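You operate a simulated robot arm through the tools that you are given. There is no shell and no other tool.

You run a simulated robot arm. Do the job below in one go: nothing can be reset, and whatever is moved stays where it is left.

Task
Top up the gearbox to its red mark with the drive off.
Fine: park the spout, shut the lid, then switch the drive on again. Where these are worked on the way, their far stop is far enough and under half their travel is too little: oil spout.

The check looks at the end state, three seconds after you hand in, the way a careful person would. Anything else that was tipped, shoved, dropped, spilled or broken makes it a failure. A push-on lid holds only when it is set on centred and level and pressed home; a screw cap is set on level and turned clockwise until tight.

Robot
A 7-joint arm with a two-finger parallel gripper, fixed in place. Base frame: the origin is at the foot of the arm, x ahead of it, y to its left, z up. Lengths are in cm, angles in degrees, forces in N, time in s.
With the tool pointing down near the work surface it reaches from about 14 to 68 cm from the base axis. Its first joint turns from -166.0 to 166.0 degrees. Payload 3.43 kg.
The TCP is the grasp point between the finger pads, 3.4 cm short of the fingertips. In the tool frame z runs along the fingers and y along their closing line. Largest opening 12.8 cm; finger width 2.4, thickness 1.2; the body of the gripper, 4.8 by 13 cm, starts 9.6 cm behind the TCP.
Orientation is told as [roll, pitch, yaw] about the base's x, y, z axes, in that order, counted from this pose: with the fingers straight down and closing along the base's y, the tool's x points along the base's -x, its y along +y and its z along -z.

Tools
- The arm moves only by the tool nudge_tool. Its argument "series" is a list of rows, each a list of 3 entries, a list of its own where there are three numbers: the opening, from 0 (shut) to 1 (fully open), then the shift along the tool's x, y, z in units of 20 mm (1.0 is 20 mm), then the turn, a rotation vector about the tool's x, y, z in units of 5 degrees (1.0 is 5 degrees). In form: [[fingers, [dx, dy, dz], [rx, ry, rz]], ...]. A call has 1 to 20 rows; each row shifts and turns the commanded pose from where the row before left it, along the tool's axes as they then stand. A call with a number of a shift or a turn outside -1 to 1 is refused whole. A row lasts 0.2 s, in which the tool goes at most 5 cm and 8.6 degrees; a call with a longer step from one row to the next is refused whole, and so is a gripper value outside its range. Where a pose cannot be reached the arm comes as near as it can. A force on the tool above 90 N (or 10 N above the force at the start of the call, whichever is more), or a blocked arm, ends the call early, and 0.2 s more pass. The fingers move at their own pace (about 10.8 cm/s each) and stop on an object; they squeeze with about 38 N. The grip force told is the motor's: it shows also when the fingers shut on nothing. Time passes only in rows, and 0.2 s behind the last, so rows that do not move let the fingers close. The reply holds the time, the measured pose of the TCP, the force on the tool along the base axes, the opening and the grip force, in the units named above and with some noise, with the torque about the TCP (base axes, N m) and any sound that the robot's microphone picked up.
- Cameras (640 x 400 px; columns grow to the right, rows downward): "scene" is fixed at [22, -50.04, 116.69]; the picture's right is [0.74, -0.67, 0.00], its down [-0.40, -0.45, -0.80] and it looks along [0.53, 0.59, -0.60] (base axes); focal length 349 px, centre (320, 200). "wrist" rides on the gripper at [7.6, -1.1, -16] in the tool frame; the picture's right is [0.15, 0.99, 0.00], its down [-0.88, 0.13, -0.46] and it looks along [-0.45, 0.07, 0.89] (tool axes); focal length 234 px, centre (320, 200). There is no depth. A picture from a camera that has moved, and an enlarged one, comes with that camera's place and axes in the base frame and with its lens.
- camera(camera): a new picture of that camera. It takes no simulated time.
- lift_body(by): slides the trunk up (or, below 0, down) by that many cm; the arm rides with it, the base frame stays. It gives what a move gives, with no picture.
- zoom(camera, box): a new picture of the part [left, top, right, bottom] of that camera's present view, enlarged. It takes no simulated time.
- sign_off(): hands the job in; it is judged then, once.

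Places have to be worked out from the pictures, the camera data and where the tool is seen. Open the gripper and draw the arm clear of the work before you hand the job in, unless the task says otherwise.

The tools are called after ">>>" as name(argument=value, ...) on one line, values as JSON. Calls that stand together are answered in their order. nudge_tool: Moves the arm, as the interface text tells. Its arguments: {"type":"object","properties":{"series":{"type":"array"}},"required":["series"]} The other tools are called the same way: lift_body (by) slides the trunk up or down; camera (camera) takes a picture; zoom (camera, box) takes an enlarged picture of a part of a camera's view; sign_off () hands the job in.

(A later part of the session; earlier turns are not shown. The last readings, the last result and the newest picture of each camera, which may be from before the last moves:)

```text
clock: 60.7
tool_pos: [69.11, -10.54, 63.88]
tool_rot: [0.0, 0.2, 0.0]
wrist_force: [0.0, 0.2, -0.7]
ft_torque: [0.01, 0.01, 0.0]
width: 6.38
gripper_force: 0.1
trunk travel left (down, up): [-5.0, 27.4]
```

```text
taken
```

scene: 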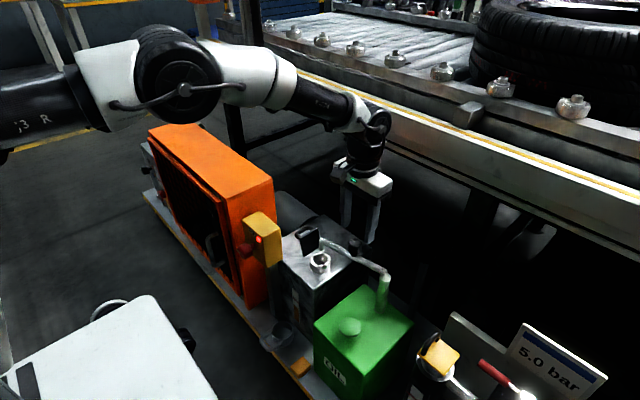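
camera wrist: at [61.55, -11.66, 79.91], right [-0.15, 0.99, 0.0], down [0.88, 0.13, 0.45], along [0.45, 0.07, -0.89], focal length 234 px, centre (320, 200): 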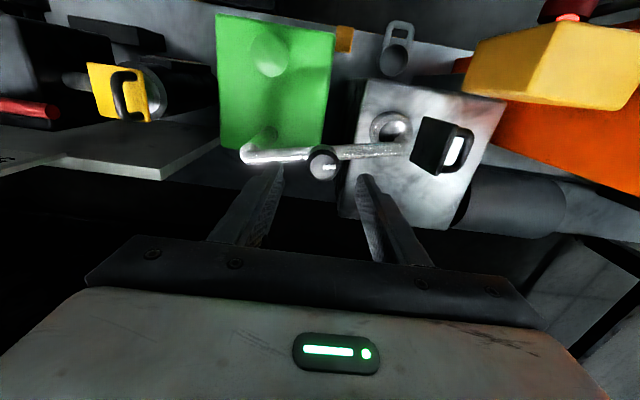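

The vertical pose above the tap is reachable. I zoom in on the tap and the nozzle from the wrist, and on the sight glass from the scene camera.

>>> zoom(camera="wrist", box=[230, 90, 490, 220])

>>> zoom(camera="wrist", box=[290, 130, 360, 200])

>>> zoom(camera="scene", box=[275, 285, 315, 325])

>>> zoom(camera="scene", box=[290, 215, 400, 305])

```text
2.46 times, centred on (360, 155) of wrist
camera zoom: at [61.55, -11.66, 79.91], right [-0.15, 0.99, 0.0], down [0.88, 0.13, 0.45], along [0.45, 0.07, -0.89], focal length 576 px, centre (222, 311)
```

zoom: 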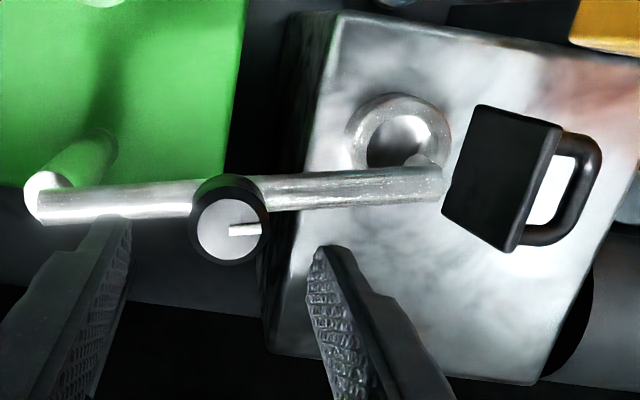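

```text
5.71 times, centred on (325, 165) of wrist
camera zoom: at [61.55, -11.66, 79.91], right [-0.15, 0.99, 0.0], down [0.88, 0.13, 0.45], along [0.45, 0.07, -0.89], focal length 1338 px, centre (291, 400)
```

zoom: 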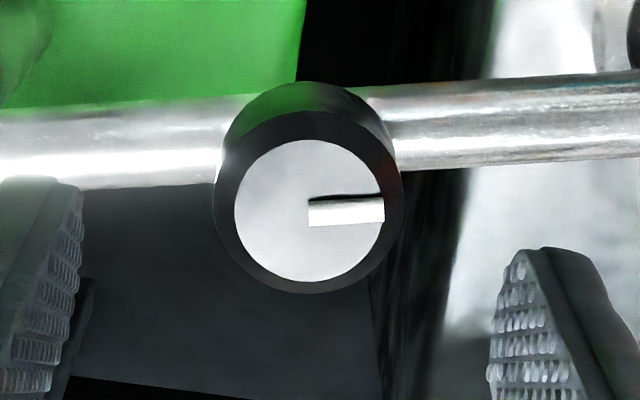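

```text
10.00 times, centred on (295, 305) of scene
camera zoom: at [22.0, -50.04, 116.69], right [0.74, -0.67, 0.0], down [-0.4, -0.45, -0.8], along [0.53, 0.59, -0.6], focal length 3486 px, centre (570, -850)
```

zoom: 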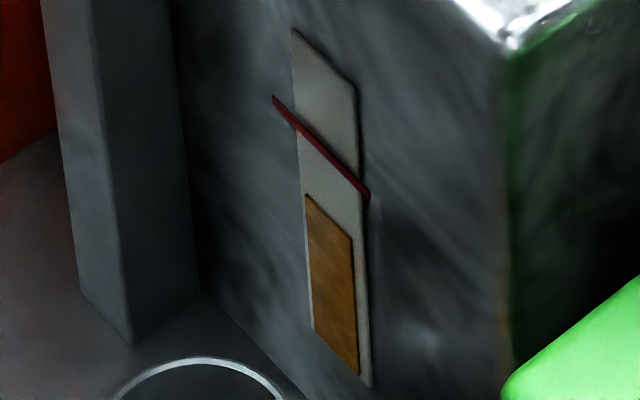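

```text
4.44 times, centred on (345, 260) of scene
camera zoom: at [22.0, -50.04, 116.69], right [0.74, -0.67, 0.0], down [-0.4, -0.45, -0.8], along [0.53, 0.59, -0.6], focal length 1550 px, centre (209, -67)
```

zoom: 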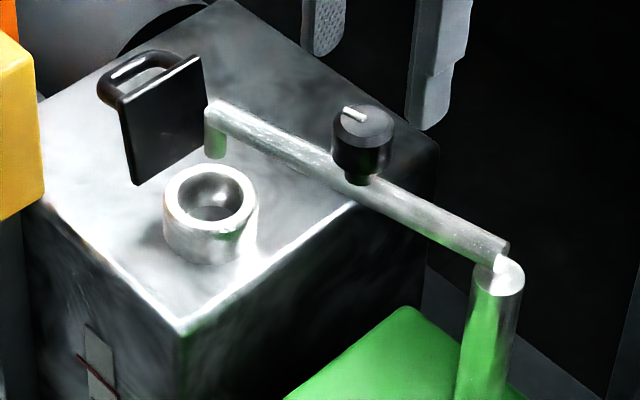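

The tap knob top is centred at (68.9, −10.3, 58) with its mark along the spout. The glass shows oil at about 45% of its height, with the red mark at about 69%. I descend over the tap knob and grip it.

>>> nudge_tool(series=[[0.5, [0.125, 0.115, 0.82], [0, 0, 0]], [0.5, [0, 0, 0.82], [0, 0, 0]], [0.5, [0, 0, 0.82], [0, 0, 0]], [0.5, [0, 0, 0.82], [0, 0, 0]], [0.5, [0, 0, 0], [0, 0, 0]]])

>>> zoom(camera="wrist", box=[200, 80, 460, 270])

>>> zoom(camera="scene", box=[270, 190, 410, 330])

```text
clock: 61.9
tool_pos: [68.95, -10.36, 57.26]
tool_rot: [0.0, 0.2, 0.0]
wrist_force: [0.0, 0.0, -0.4]
ft_torque: [-0.01, 0.0, 0.01]
width: 6.42
gripper_force: 0.1
trunk travel left (down, up): [-5.0, 27.4]
```

```text
2.11 times, centred on (330, 175) of wrist
camera zoom: at [61.28, -11.49, 73.33], right [-0.15, 0.99, 0.0], down [0.88, 0.13, 0.45], along [0.45, 0.07, -0.89], focal length 493 px, centre (299, 253)
```

zoom: 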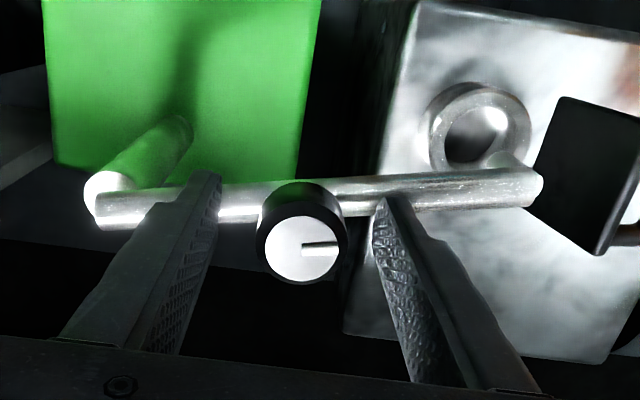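

```text
2.86 times, centred on (340, 260) of scene
camera zoom: at [22.0, -50.04, 116.69], right [0.74, -0.67, 0.0], down [-0.4, -0.45, -0.8], along [0.53, 0.59, -0.6], focal length 996 px, centre (263, 29)
```

zoom: 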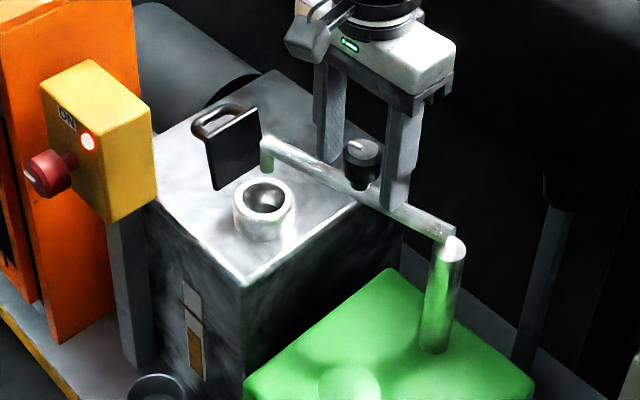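

The fingers straddle the tap cleanly and the sight glass stays visible. I close on the knob and turn it 10° counter-clockwise as a first test.

>>> nudge_tool(series=[[0, [0, 0, 0], [0, 0, 0]], [0, [0, 0, 0], [0, 0, 0]], [0, [0, 0, 0], [0, 0, 0]], [0, [0, 0, 0], [0, 0, -1]], [0, [0, 0, 0], [0, 0, -1]]])

>>> zoom(camera="scene", box=[270, 190, 410, 330])

>>> zoom(camera="wrist", box=[200, 80, 460, 270])

>>> zoom(camera="scene", box=[275, 285, 315, 325])

```text
clock: 63.1
tool_pos: [68.79, -10.26, 57.21]
tool_rot: [0.1, 0.2, 10.0]
wrist_force: [-6.4, 9.9, 2.3]
ft_torque: [-0.03, 0.78, -0.44]
width: 3.33
gripper_force: 44.7
trunk travel left (down, up): [-5.0, 27.4]
```

```text
2.86 times, centred on (340, 260) of scene
camera zoom: at [22.0, -50.04, 116.69], right [0.74, -0.67, 0.0], down [-0.4, -0.45, -0.8], along [0.53, 0.59, -0.6], focal length 996 px, centre (263, 29)
```

zoom: 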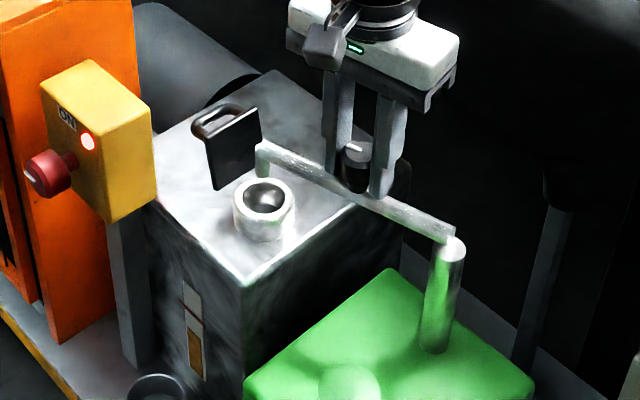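

```text
2.11 times, centred on (330, 175) of wrist
camera zoom: at [61.5, -12.78, 73.33], right [-0.32, 0.95, 0.0], down [0.85, 0.28, 0.45], along [0.43, 0.14, -0.89], focal length 493 px, centre (299, 253)
```

zoom: 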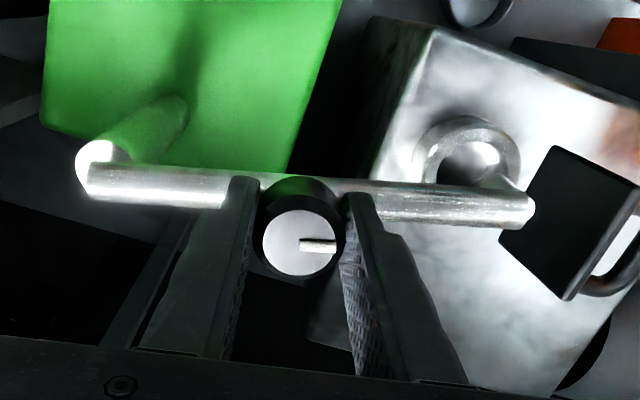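

```text
10.00 times, centred on (295, 305) of scene
camera zoom: at [22.0, -50.04, 116.69], right [0.74, -0.67, 0.0], down [-0.4, -0.45, -0.8], along [0.53, 0.59, -0.6], focal length 3486 px, centre (570, -850)
```

zoom: 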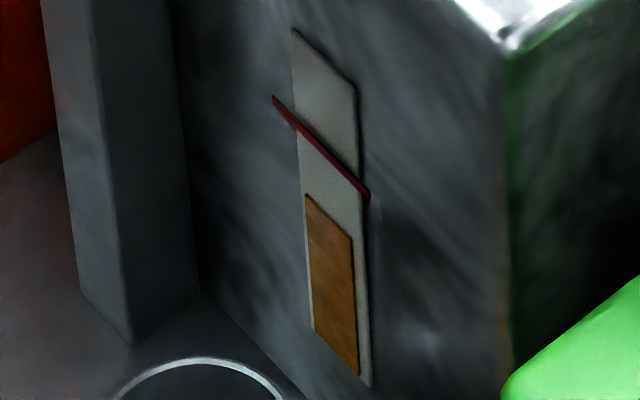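

The knob turns with the grip, with some friction and no flow yet. I turn another 15° and watch the nozzle and the glass.

>>> nudge_tool(series=[[0, [0, 0, 0], [0, 0, -1]], [0, [0, 0, 0], [0, 0, -1]], [0, [0, 0, 0], [0, 0, -1]]])

>>> zoom(camera="scene", box=[270, 190, 410, 330])

>>> zoom(camera="wrist", box=[200, 80, 460, 270])

>>> zoom(camera="scene", box=[275, 285, 315, 325])

```text
clock: 63.9
tool_pos: [68.86, -10.23, 57.17]
tool_rot: [0.1, -0.1, 25.1]
wrist_force: [-1.5, 15.4, 0.0]
ft_torque: [0.37, -0.39, -0.04]
width: 3.29
gripper_force: 44.9
trunk travel left (down, up): [-5.0, 27.4]
```

```text
2.86 times, centred on (340, 260) of scene
camera zoom: at [22.0, -50.04, 116.69], right [0.74, -0.67, 0.0], down [-0.4, -0.45, -0.8], along [0.53, 0.59, -0.6], focal length 996 px, centre (263, 29)
```

zoom: 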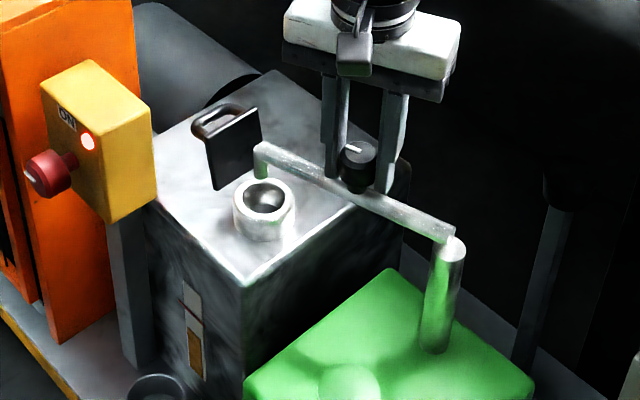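

```text
2.11 times, centred on (330, 175) of wrist
camera zoom: at [62.42, -14.53, 73.29], right [-0.55, 0.83, 0.0], down [0.74, 0.49, 0.46], along [0.38, 0.25, -0.89], focal length 493 px, centre (299, 253)
```

zoom: 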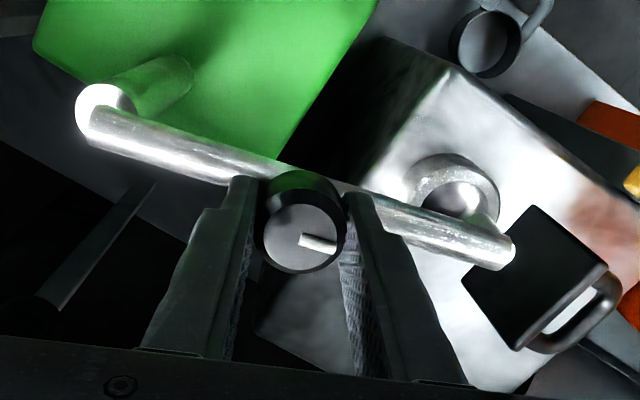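

```text
10.00 times, centred on (295, 305) of scene
camera zoom: at [22.0, -50.04, 116.69], right [0.74, -0.67, 0.0], down [-0.4, -0.45, -0.8], along [0.53, 0.59, -0.6], focal length 3486 px, centre (570, -850)
```

zoom: 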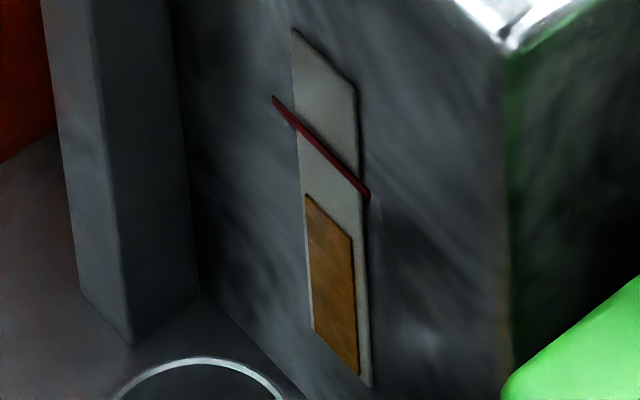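

The tap mark stayed aligned with the spout while the gripper slipped, so this is its stop in that direction. I turn clockwise instead, in a modest step, and watch.

>>> nudge_tool(series=[[0, [0, 0, 0], [0, 0, 1]], [0, [0, 0, 0], [0, 0, 1]], [0, [0, 0, 0], [0, 0, 1]], [0, [0, 0, 0], [0, 0, 1]]])

>>> zoom(camera="scene", box=[270, 190, 410, 330])

>>> zoom(camera="wrist", box=[200, 80, 460, 270])

>>> zoom(camera="scene", box=[275, 285, 315, 325])

```text
clock: 64.9
tool_pos: [68.63, -10.18, 57.33]
tool_rot: [-0.1, 0.1, 5.1]
wrist_force: [-1.6, 20.9, 6.5]
ft_torque: [0.34, -0.17, 0.23]
width: 3.35
gripper_force: 45.3
trunk travel left (down, up): [-5.0, 27.4]
```

```text
2.86 times, centred on (340, 260) of scene
camera zoom: at [22.0, -50.04, 116.69], right [0.74, -0.67, 0.0], down [-0.4, -0.45, -0.8], along [0.53, 0.59, -0.6], focal length 996 px, centre (263, 29)
```

zoom: 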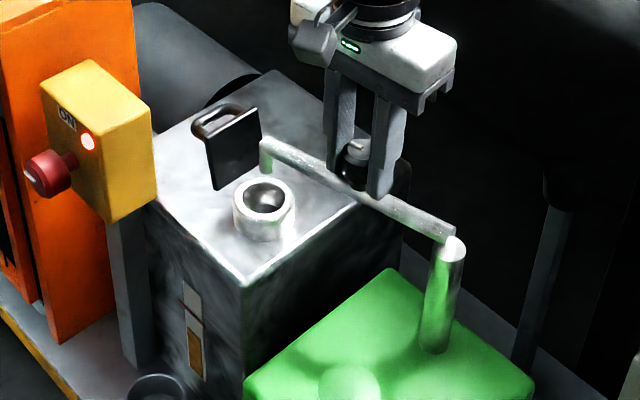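

```text
2.11 times, centred on (330, 175) of wrist
camera zoom: at [61.32, -12.07, 73.31], right [-0.23, 0.97, 0.0], down [0.87, 0.21, 0.45], along [0.44, 0.11, -0.89], focal length 493 px, centre (299, 253)
```

zoom: 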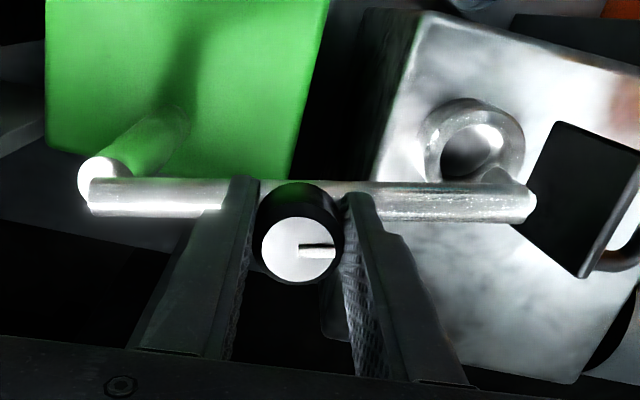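

```text
10.00 times, centred on (295, 305) of scene
camera zoom: at [22.0, -50.04, 116.69], right [0.74, -0.67, 0.0], down [-0.4, -0.45, -0.8], along [0.53, 0.59, -0.6], focal length 3486 px, centre (570, -850)
```

zoom: 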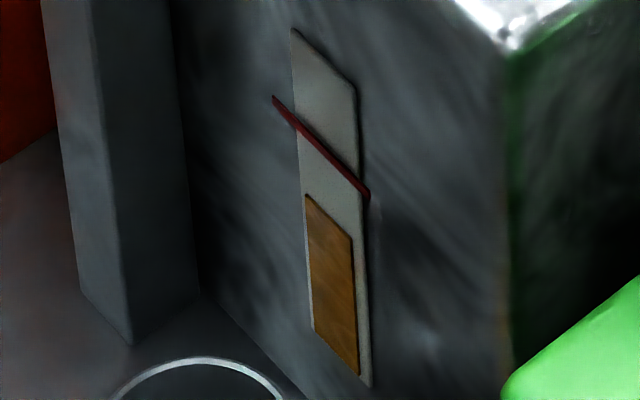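

I need to measure the mark precisely relative to the spout, so I zoom tightly on the knob.

>>> zoom(camera="wrist", box=[290, 150, 360, 220])

>>> zoom(camera="scene", box=[340, 225, 390, 275])

```text
5.71 times, centred on (325, 185) of wrist
camera zoom: at [61.32, -12.07, 73.31], right [-0.23, 0.97, 0.0], down [0.87, 0.21, 0.45], along [0.44, 0.11, -0.89], focal length 1338 px, centre (291, 286)
```

zoom: 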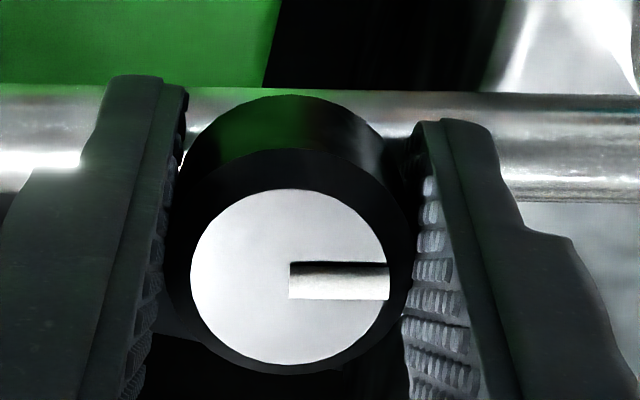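

```text
8.00 times, centred on (365, 250) of scene
camera zoom: at [22.0, -50.04, 116.69], right [0.74, -0.67, 0.0], down [-0.4, -0.45, -0.8], along [0.53, 0.59, -0.6], focal length 2789 px, centre (-40, -200)
```

zoom: 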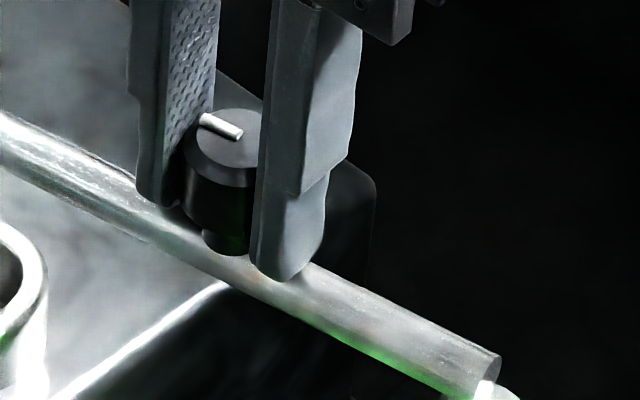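

The mark is still aligned with the spout. I continue clockwise 15° and compare the mark in the gripper's view, to tell slipping from turning.

>>> nudge_tool(series=[[0, [0, 0, 0], [0, 0, 1]], [0, [0, 0, 0], [0, 0, 1]], [0, [0, 0, 0], [0, 0, 1]]])

>>> zoom(camera="wrist", box=[260, 120, 400, 240])

>>> zoom(camera="scene", box=[270, 220, 390, 330])

```text
clock: 65.7
tool_pos: [68.88, -10.05, 57.23]
tool_rot: [0.2, 0.0, -10.1]
wrist_force: [2.0, 25.2, 1.1]
ft_torque: [0.14, -0.18, 0.83]
width: 3.26
gripper_force: 45.4
trunk travel left (down, up): [-5.0, 27.4]
```

```text
3.33 times, centred on (330, 180) of wrist
camera zoom: at [61.19, -9.93, 73.28], right [0.03, 1.0, 0.0], down [0.89, -0.03, 0.46], along [0.46, -0.01, -0.89], focal length 781 px, centre (287, 267)
```

zoom: 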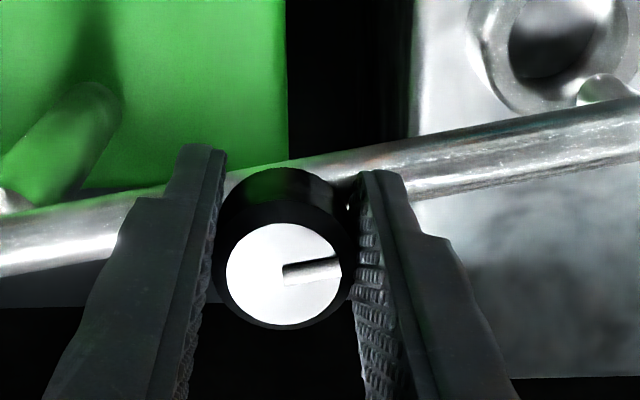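

```text
3.64 times, centred on (330, 275) of scene
camera zoom: at [22.0, -50.04, 116.69], right [0.74, -0.67, 0.0], down [-0.4, -0.45, -0.8], along [0.53, 0.59, -0.6], focal length 1268 px, centre (284, -73)
```

zoom: 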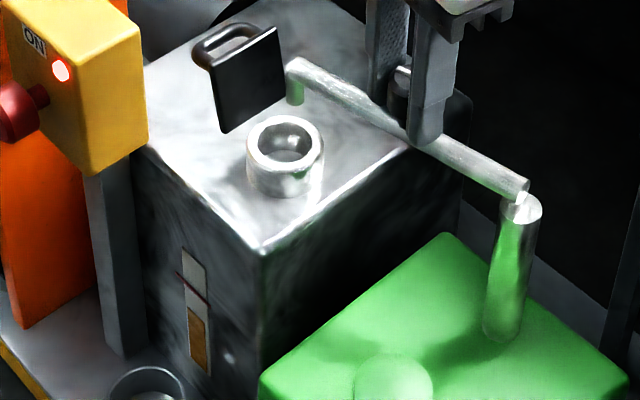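

The gripper slipped both ways at about 0.8 N·m while the knob stayed aligned with the spout. The black knob therefore doesn't turn and is just the spout's grip. The mushroom plunger on the tank top is the likely pump button. I release the knob, rise and look at the plunger.

>>> nudge_tool(series=[[0.5, [0, 0, 0], [0, 0, 0]], [0.5, [0, 0, 0], [0, 0, 0]], [0.5, [0, 0, -0.8], [0, 0, 0]], [0.5, [0, 0, -1], [0, 0, 0]], [0.5, [0, 0, -1], [0, 0, 0]], [0.5, [0, 0, -1], [0, 0, -1]], [0.5, [0, 0, -0.5], [0, 0, -1]], [0.5, [0, 0, 0], [0, 0, 0]]])

>>> camera(camera="wrist")

>>> camera(camera="scene")

>>> zoom(camera="scene", box=[310, 280, 420, 400])

```text
clock: 67.5
tool_pos: [68.79, -10.58, 65.76]
tool_rot: [0.0, 0.2, 0.0]
wrist_force: [0.3, -0.3, 0.3]
ft_torque: [-0.01, 0.02, -0.03]
width: 6.42
gripper_force: 0.1
trunk travel left (down, up): [-5.0, 27.4]
```

```text
taken
camera wrist: at [61.15, -11.62, 81.9], right [-0.15, 0.99, 0.0], down [0.88, 0.13, 0.45], along [0.45, 0.07, -0.89], focal length 234 px, centre (320, 200)
```

wrist: 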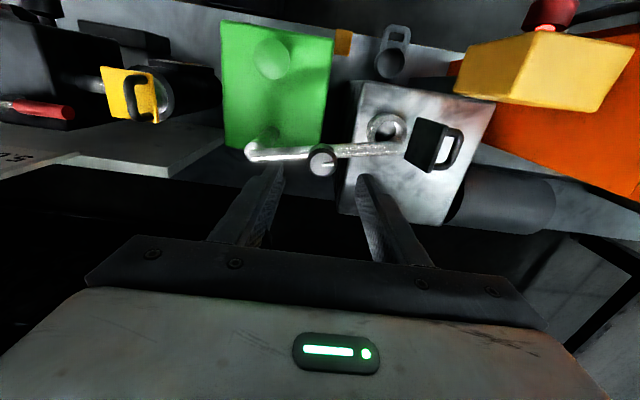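

```text
taken
```

scene: 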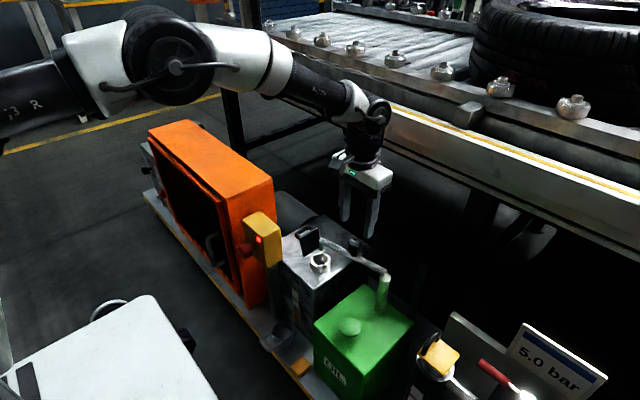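

```text
3.33 times, centred on (365, 340) of scene
camera zoom: at [22.0, -50.04, 116.69], right [0.74, -0.67, 0.0], down [-0.4, -0.45, -0.8], along [0.53, 0.59, -0.6], focal length 1162 px, centre (170, -267)
```

zoom: 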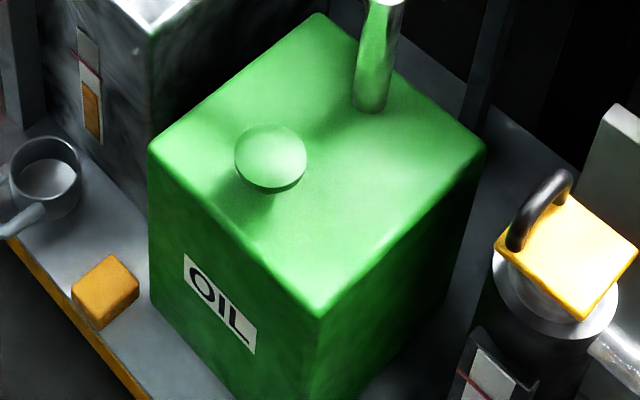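

The plunger's head is about 5 cm across at (59.2, −19.3), with its top at about z 42–43. I check that the spout nozzle is still over the neck before pumping.

>>> zoom(camera="scene", box=[290, 220, 380, 310])

>>> zoom(camera="wrist", box=[220, 20, 480, 180])

```text
4.44 times, centred on (335, 265) of scene
camera zoom: at [22.0, -50.04, 116.69], right [0.74, -0.67, 0.0], down [-0.4, -0.45, -0.8], along [0.53, 0.59, -0.6], focal length 1550 px, centre (253, -89)
```

zoom: 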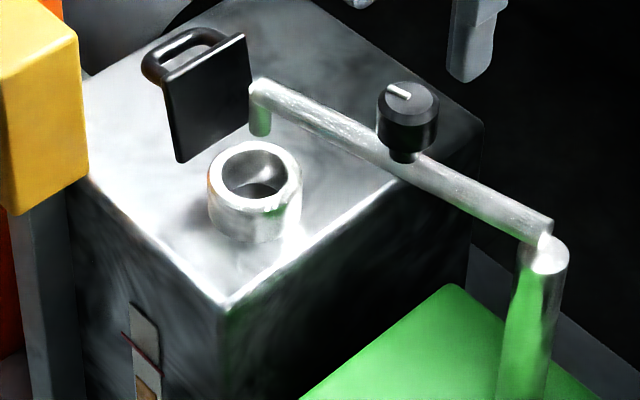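

```text
2.46 times, centred on (350, 100) of wrist
camera zoom: at [61.15, -11.62, 81.9], right [-0.15, 0.99, 0.0], down [0.88, 0.13, 0.45], along [0.45, 0.07, -0.89], focal length 576 px, centre (246, 446)
```

zoom: 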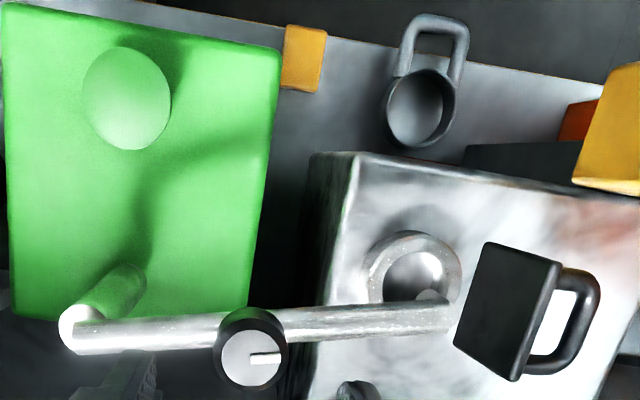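

The nozzle is over the neck opening (about 0.7 cm off centre, with a 2 cm inner radius). I move the closed fingers above the plunger and descend to just above it.

>>> nudge_tool(series=[[0, [0.95, -0.87, 0], [0, 0, 0]], [0, [0.95, -0.87, 0], [0, 0, 0]], [0, [0.95, -0.87, 0], [0, 0, 0]], [0, [0.95, -0.87, 0], [0, 0, 0]], [0, [0.95, -0.87, 0], [0, 0, 0]], [0, [0, 0, 0.95], [0, 0, 0]], [0, [0, 0, 0.95], [0, 0, 0]], [0, [0, 0, 0.95], [0, 0, 0]], [0, [0, 0, 0.95], [0, 0, 0]], [0, [0, 0, 0.95], [0, 0, 0]], [0, [0, 0, 0.95], [0, 0, 0]], [0, [0, 0, 0.95], [0, 0, 0]]])

>>> camera(camera="wrist")

>>> camera(camera="scene")

>>> zoom(camera="scene", box=[300, 240, 420, 360])

```text
clock: 70.1
tool_pos: [59.31, -19.03, 52.45]
tool_rot: [0.0, 0.1, 0.0]
wrist_force: [0.5, 0.7, 1.0]
ft_torque: [0.0, 0.02, 0.01]
width: 0.02
gripper_force: 33.5
trunk travel left (down, up): [-5.0, 27.4]
```

```text
taken
camera wrist: at [51.75, -20.18, 68.59], right [-0.15, 0.99, 0.0], down [0.88, 0.13, 0.45], along [0.45, 0.07, -0.89], focal length 234 px, centre (320, 200)
```

wrist: 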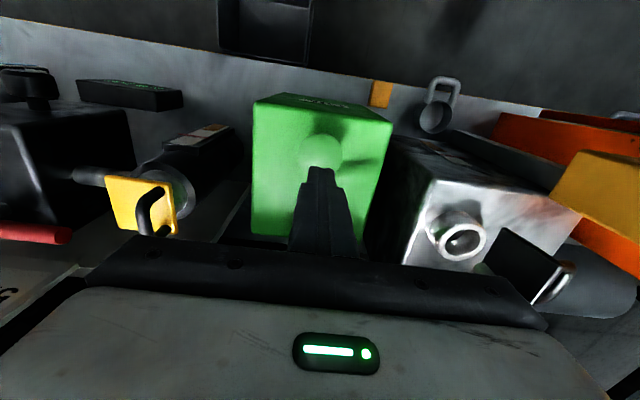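

```text
taken
```

scene: 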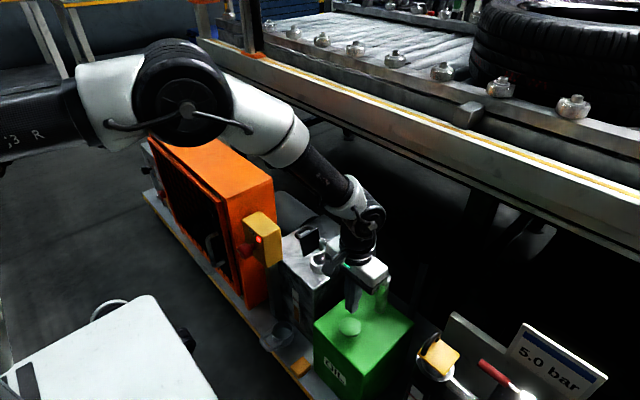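

```text
3.33 times, centred on (360, 300) of scene
camera zoom: at [22.0, -50.04, 116.69], right [0.74, -0.67, 0.0], down [-0.4, -0.45, -0.8], along [0.53, 0.59, -0.6], focal length 1162 px, centre (187, -133)
```

zoom: 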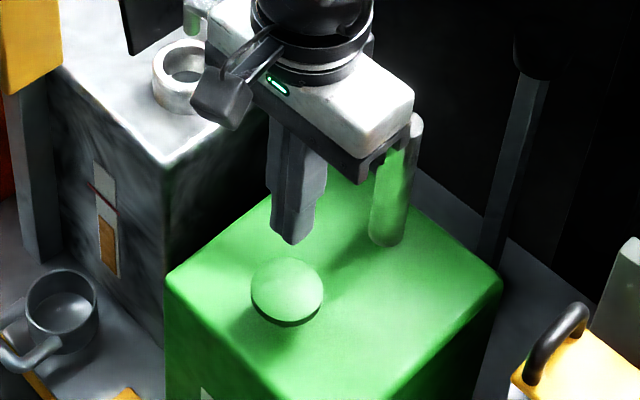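

The fingertips are lined up over the plunger head. I descend to just above contact, then step down slowly while watching the force.

>>> nudge_tool(series=[[0, [-0.2, 0, 0.9], [0, 0, 0]], [0, [0, 0, 0.9], [0, 0, 0]], [0, [0, 0, 0.8], [0, 0, 0]]])

>>> zoom(camera="scene", box=[300, 240, 420, 360])

```text
clock: 70.9
tool_pos: [59.59, -19.12, 47.32]
tool_rot: [0.0, 0.1, 0.0]
wrist_force: [-0.6, -0.5, -0.2]
ft_torque: [0.01, 0.0, 0.01]
width: 0.0
gripper_force: 33.2
trunk travel left (down, up): [-5.0, 27.4]
```

```text
3.33 times, centred on (360, 300) of scene
camera zoom: at [22.0, -50.04, 116.69], right [0.74, -0.67, 0.0], down [-0.4, -0.45, -0.8], along [0.53, 0.59, -0.6], focal length 1162 px, centre (187, -133)
```

zoom: 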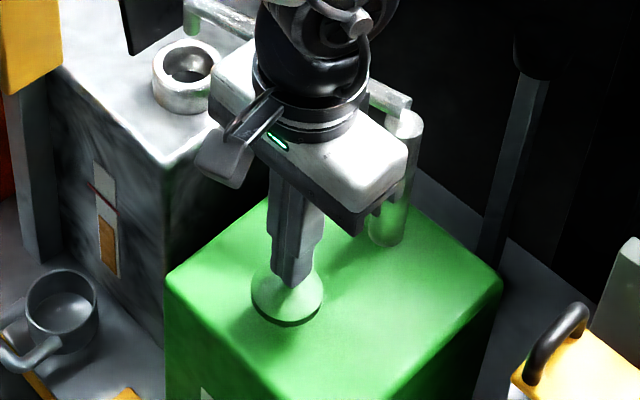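

The tips are just over the dome. I press down gently in small steps.

>>> nudge_tool(series=[[0, [0, 0, 0.15], [0, 0, 0]], [0, [0, 0, 0.15], [0, 0, 0]], [0, [0, 0, 0.15], [0, 0, 0]]])

>>> zoom(camera="scene", box=[280, 220, 420, 360])

>>> zoom(camera="scene", box=[275, 285, 315, 325])

```text
clock: 71.7
tool_pos: [59.69, -19.01, 46.48]
tool_rot: [0.0, 0.0, -0.1]
wrist_force: [1.1, 0.3, 0.1]
ft_torque: [0.01, -0.03, 0.02]
width: 0.01
gripper_force: 32.9
trunk travel left (down, up): [-5.0, 27.4]
```

```text
2.86 times, centred on (350, 290) of scene
camera zoom: at [22.0, -50.04, 116.69], right [0.74, -0.67, 0.0], down [-0.4, -0.45, -0.8], along [0.53, 0.59, -0.6], focal length 996 px, centre (234, -57)
```

zoom: 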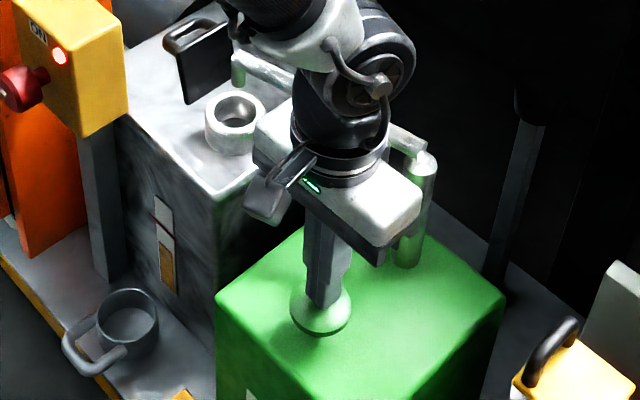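

```text
10.00 times, centred on (295, 305) of scene
camera zoom: at [22.0, -50.04, 116.69], right [0.74, -0.67, 0.0], down [-0.4, -0.45, -0.8], along [0.53, 0.59, -0.6], focal length 3486 px, centre (570, -850)
```

zoom: 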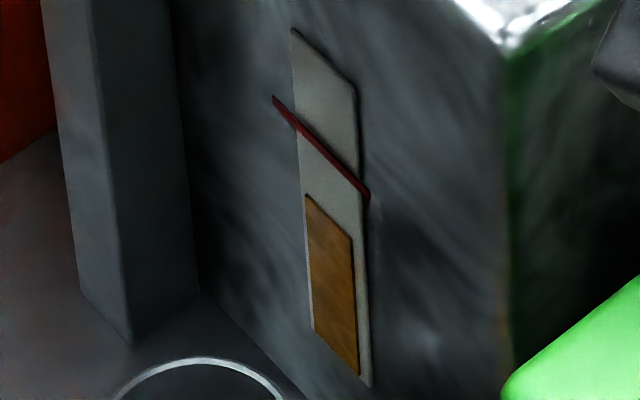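

No contact yet with the tip at z≈43.1. I continue down in finer steps.

>>> nudge_tool(series=[[0, [0, 0, 0.1], [0, 0, 0]], [0, [0, 0, 0.1], [0, 0, 0]], [0, [0, 0, 0.1], [0, 0, 0]]])

>>> zoom(camera="scene", box=[280, 220, 420, 360])

>>> zoom(camera="scene", box=[275, 285, 315, 325])

```text
clock: 72.5
tool_pos: [59.6, -19.16, 45.77]
tool_rot: [-0.1, 0.2, 0.0]
wrist_force: [0.1, 0.7, 1.1]
ft_torque: [0.06, -0.03, -0.01]
width: 0.0
gripper_force: 33.4
trunk travel left (down, up): [-5.0, 27.4]
```

```text
2.86 times, centred on (350, 290) of scene
camera zoom: at [22.0, -50.04, 116.69], right [0.74, -0.67, 0.0], down [-0.4, -0.45, -0.8], along [0.53, 0.59, -0.6], focal length 996 px, centre (234, -57)
```

zoom: 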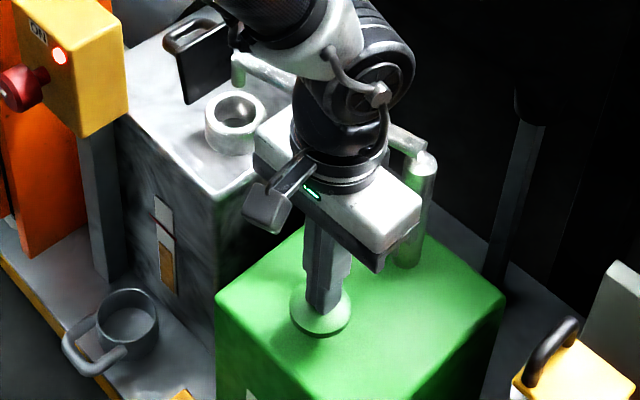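

```text
10.00 times, centred on (295, 305) of scene
camera zoom: at [22.0, -50.04, 116.69], right [0.74, -0.67, 0.0], down [-0.4, -0.45, -0.8], along [0.53, 0.59, -0.6], focal length 3486 px, centre (570, -850)
```

zoom: 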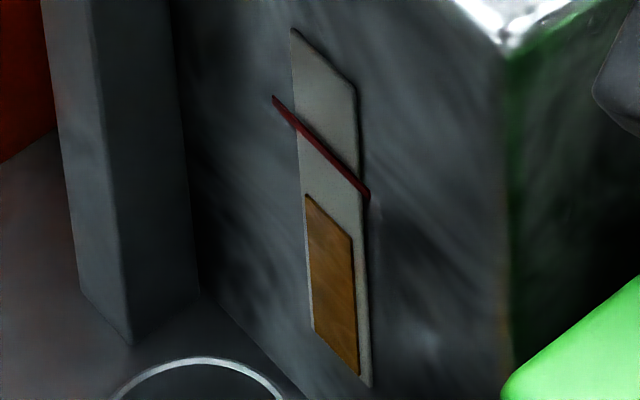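

Still free at tip z≈42.4, so I keep going down in small steps.

>>> nudge_tool(series=[[0, [0, 0, 0.1], [0, 0, 0]], [0, [0, 0, 0.1], [0, 0, 0]], [0, [0, 0, 0.1], [0, 0, 0]]])

>>> zoom(camera="scene", box=[280, 220, 420, 360])

>>> zoom(camera="scene", box=[275, 285, 315, 325])

```text
clock: 73.3
tool_pos: [59.62, -19.23, 45.31]
tool_rot: [-0.1, 0.0, 0.0]
wrist_force: [1.3, -0.8, 2.7]
ft_torque: [0.02, -0.06, -0.03]
width: 0.0
gripper_force: 33.2
trunk travel left (down, up): [-5.0, 27.4]
```

```text
2.86 times, centred on (350, 290) of scene
camera zoom: at [22.0, -50.04, 116.69], right [0.74, -0.67, 0.0], down [-0.4, -0.45, -0.8], along [0.53, 0.59, -0.6], focal length 996 px, centre (234, -57)
```

zoom: 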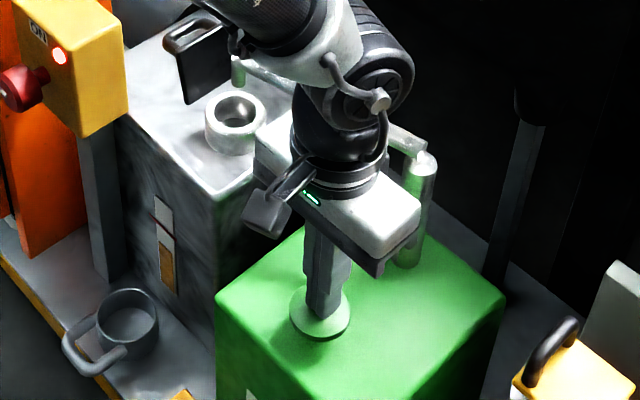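

```text
10.00 times, centred on (295, 305) of scene
camera zoom: at [22.0, -50.04, 116.69], right [0.74, -0.67, 0.0], down [-0.4, -0.45, -0.8], along [0.53, 0.59, -0.6], focal length 3486 px, centre (570, -850)
```

zoom: 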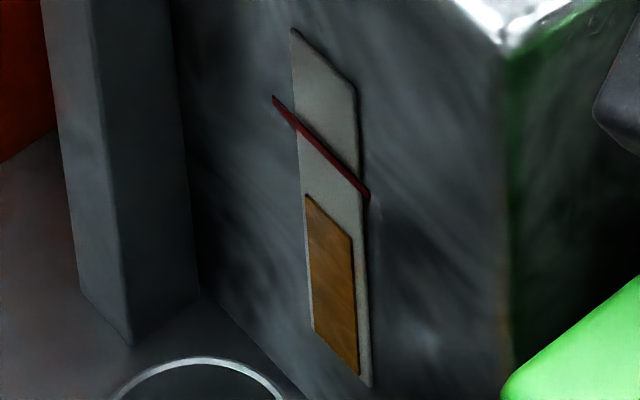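

The plunger begins to yield softly (2.7 N), so it is a spring plunger. I press further and watch for flow.

>>> nudge_tool(series=[[0, [0, 0, 0.15], [0, 0, 0]], [0, [0, 0, 0.15], [0, 0, 0]]])

>>> zoom(camera="scene", box=[280, 220, 420, 360])

>>> zoom(camera="scene", box=[275, 285, 315, 325])

```text
clock: 73.9
tool_pos: [59.57, -19.17, 44.73]
tool_rot: [-0.1, 0.1, 0.0]
wrist_force: [-2.1, -1.8, 5.3]
ft_torque: [-0.05, 0.02, -0.06]
width: 0.01
gripper_force: 32.4
trunk travel left (down, up): [-5.0, 27.4]
heard: click
```

```text
2.86 times, centred on (350, 290) of scene
camera zoom: at [22.0, -50.04, 116.69], right [0.74, -0.67, 0.0], down [-0.4, -0.45, -0.8], along [0.53, 0.59, -0.6], focal length 996 px, centre (234, -57)
```

zoom: 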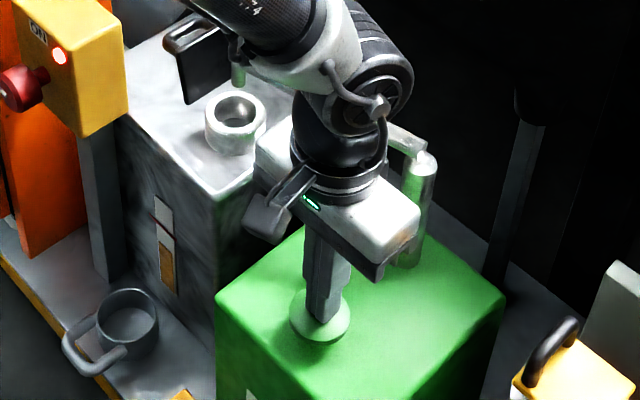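

```text
10.00 times, centred on (295, 305) of scene
camera zoom: at [22.0, -50.04, 116.69], right [0.74, -0.67, 0.0], down [-0.4, -0.45, -0.8], along [0.53, 0.59, -0.6], focal length 3486 px, centre (570, -850)
```

zoom: 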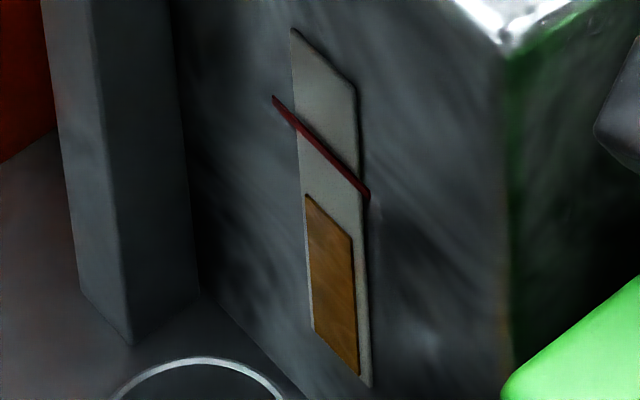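

A click was heard. I look at the nozzle for a stream before letting more time pass.

>>> zoom(camera="scene", box=[295, 225, 355, 285])

>>> zoom(camera="wrist", box=[380, 120, 640, 320])

```text
6.67 times, centred on (325, 255) of scene
camera zoom: at [22.0, -50.04, 116.69], right [0.74, -0.67, 0.0], down [-0.4, -0.45, -0.8], along [0.53, 0.59, -0.6], focal length 2324 px, centre (287, -167)
```

zoom: 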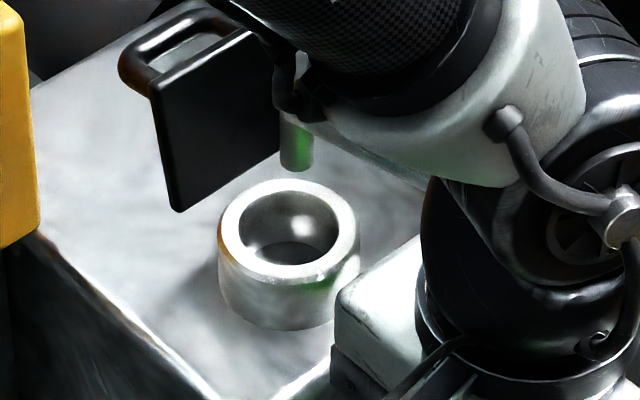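

```text
2.00 times, centred on (510, 220) of wrist
camera zoom: at [52.04, -20.32, 60.78], right [-0.15, 0.99, 0.0], down [0.88, 0.13, 0.45], along [0.45, 0.07, -0.89], focal length 468 px, centre (-60, 160)
```

zoom: 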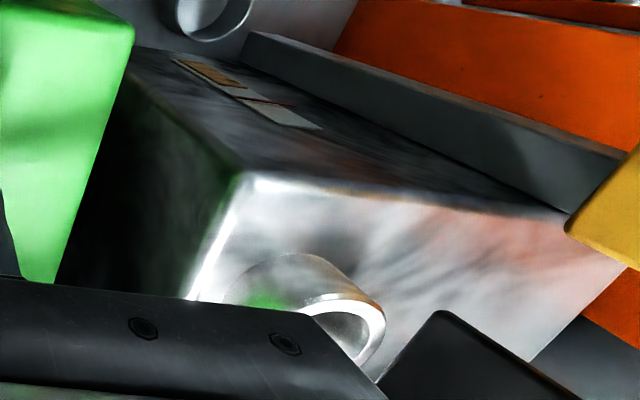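

No stream is seen yet. I hold the plunger for a short moment and check again.

>>> nudge_tool(series=[[0, [0, 0, 0], [0, 0, 0]]])

>>> zoom(camera="scene", box=[295, 225, 355, 285])

>>> zoom(camera="scene", box=[275, 285, 315, 325])

```text
clock: 74.3
tool_pos: [59.67, -19.2, 44.6]
tool_rot: [-0.1, 0.1, -0.1]
wrist_force: [-2.3, -2.1, 5.2]
ft_torque: [-0.04, -0.04, 0.0]
width: 0.01
gripper_force: 33.0
trunk travel left (down, up): [-5.0, 27.4]
```

```text
6.67 times, centred on (325, 255) of scene
camera zoom: at [22.0, -50.04, 116.69], right [0.74, -0.67, 0.0], down [-0.4, -0.45, -0.8], along [0.53, 0.59, -0.6], focal length 2324 px, centre (287, -167)
```

zoom: 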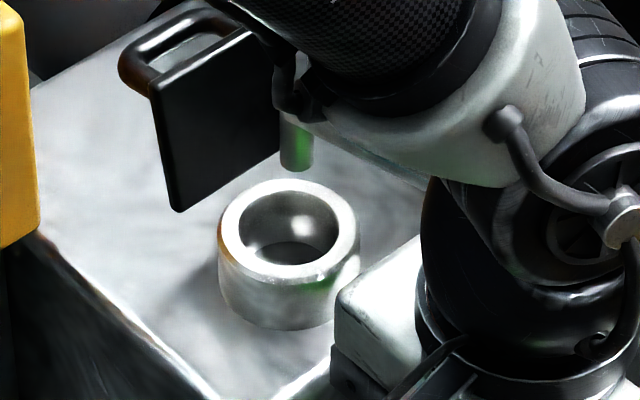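

```text
10.00 times, centred on (295, 305) of scene
camera zoom: at [22.0, -50.04, 116.69], right [0.74, -0.67, 0.0], down [-0.4, -0.45, -0.8], along [0.53, 0.59, -0.6], focal length 3486 px, centre (570, -850)
```

zoom: 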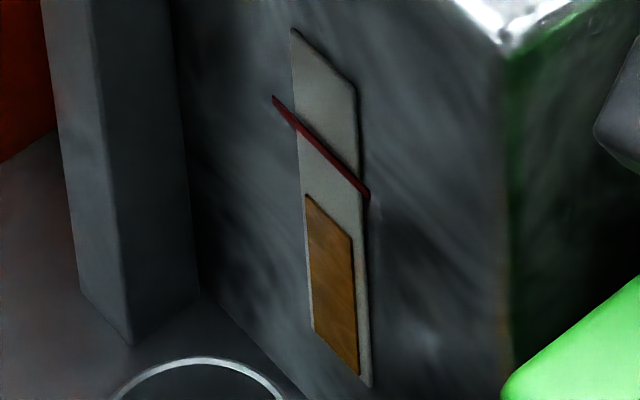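

There is no flow while held. I release the plunger to see whether a dose comes with the stroke.

>>> nudge_tool(series=[[0, [0, 0, -0.3], [0, 0, 0]], [0, [0, 0, -0.4], [0, 0, 0]], [0, [0, 0, 0], [0, 0, 0]]])

>>> zoom(camera="scene", box=[280, 220, 420, 360])

>>> zoom(camera="scene", box=[275, 285, 315, 325])

```text
clock: 75.1
tool_pos: [59.63, -19.1, 45.99]
tool_rot: [0.0, 0.2, -0.1]
wrist_force: [-0.9, -0.7, 1.2]
ft_torque: [-0.02, 0.01, 0.01]
width: 0.0
gripper_force: 32.9
trunk travel left (down, up): [-5.0, 27.4]
```

```text
2.86 times, centred on (350, 290) of scene
camera zoom: at [22.0, -50.04, 116.69], right [0.74, -0.67, 0.0], down [-0.4, -0.45, -0.8], along [0.53, 0.59, -0.6], focal length 996 px, centre (234, -57)
```

zoom: 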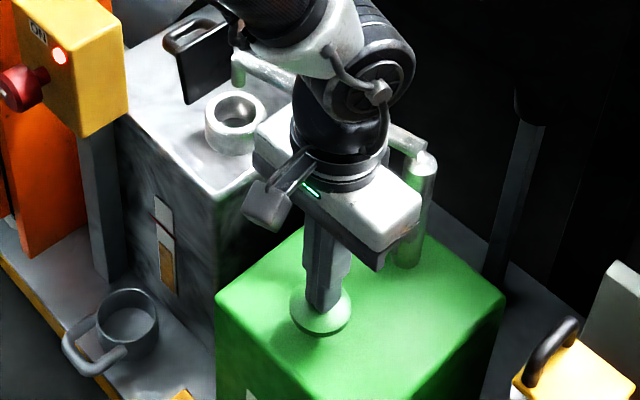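

```text
10.00 times, centred on (295, 305) of scene
camera zoom: at [22.0, -50.04, 116.69], right [0.74, -0.67, 0.0], down [-0.4, -0.45, -0.8], along [0.53, 0.59, -0.6], focal length 3486 px, centre (570, -850)
```

zoom: 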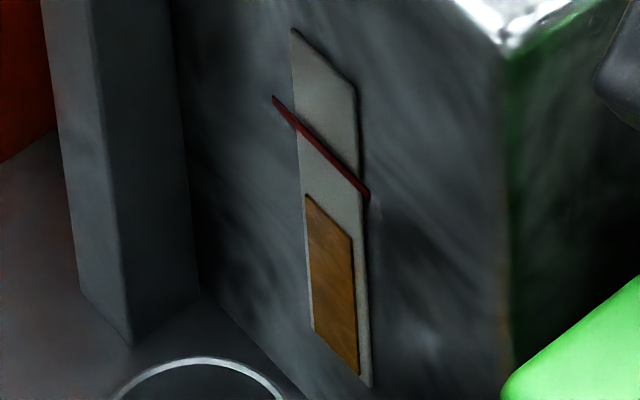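

The level is unchanged after the short stroke. I press again, deeper and longer, to see whether the flow depends on depth or time.

>>> nudge_tool(series=[[0, [0, 0, 0.35], [0, 0, 0]], [0, [0, 0, 0.35], [0, 0, 0]], [0, [0, 0, 0.15], [0, 0, 0]], [0, [0, 0, 0.1], [0, 0, 0]], [0, [0, 0, 0], [0, 0, 0]], [0, [0, 0, 0], [0, 0, 0]]])

>>> zoom(camera="scene", box=[280, 220, 420, 360])

>>> zoom(camera="scene", box=[275, 285, 315, 325])

>>> zoom(camera="scene", box=[295, 225, 355, 285])

```text
clock: 76.5
tool_pos: [59.72, -19.14, 44.22]
tool_rot: [-0.1, 0.0, 0.1]
wrist_force: [1.2, -1.5, 8.0]
ft_torque: [-0.04, -0.08, -0.03]
width: 0.0
gripper_force: 33.2
trunk travel left (down, up): [-5.0, 27.4]
heard: click
```

```text
2.86 times, centred on (350, 290) of scene
camera zoom: at [22.0, -50.04, 116.69], right [0.74, -0.67, 0.0], down [-0.4, -0.45, -0.8], along [0.53, 0.59, -0.6], focal length 996 px, centre (234, -57)
```

zoom: 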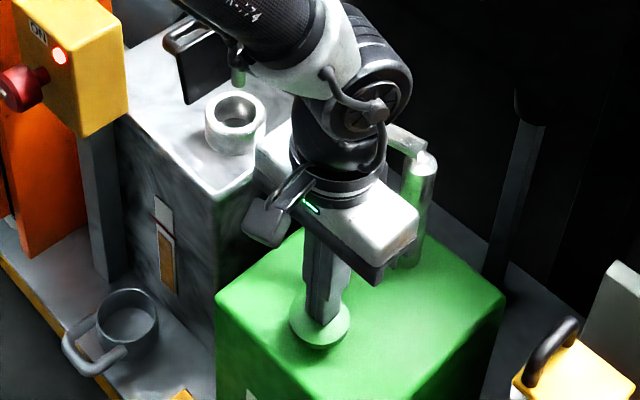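

```text
10.00 times, centred on (295, 305) of scene
camera zoom: at [22.0, -50.04, 116.69], right [0.74, -0.67, 0.0], down [-0.4, -0.45, -0.8], along [0.53, 0.59, -0.6], focal length 3486 px, centre (570, -850)
```

zoom: 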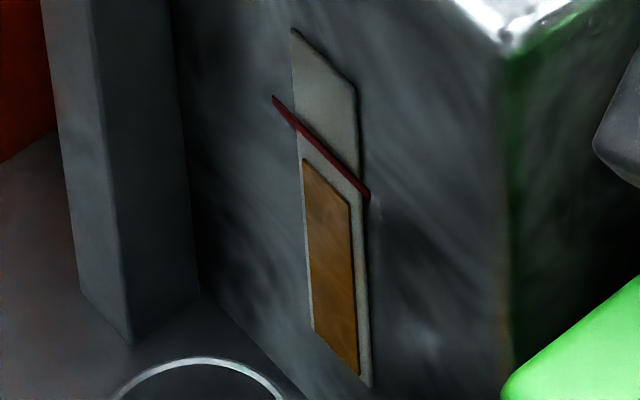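

```text
6.67 times, centred on (325, 255) of scene
camera zoom: at [22.0, -50.04, 116.69], right [0.74, -0.67, 0.0], down [-0.4, -0.45, -0.8], along [0.53, 0.59, -0.6], focal length 2324 px, centre (287, -167)
```

zoom: 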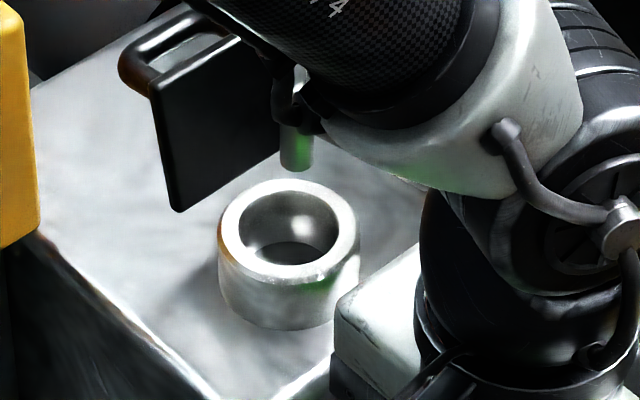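

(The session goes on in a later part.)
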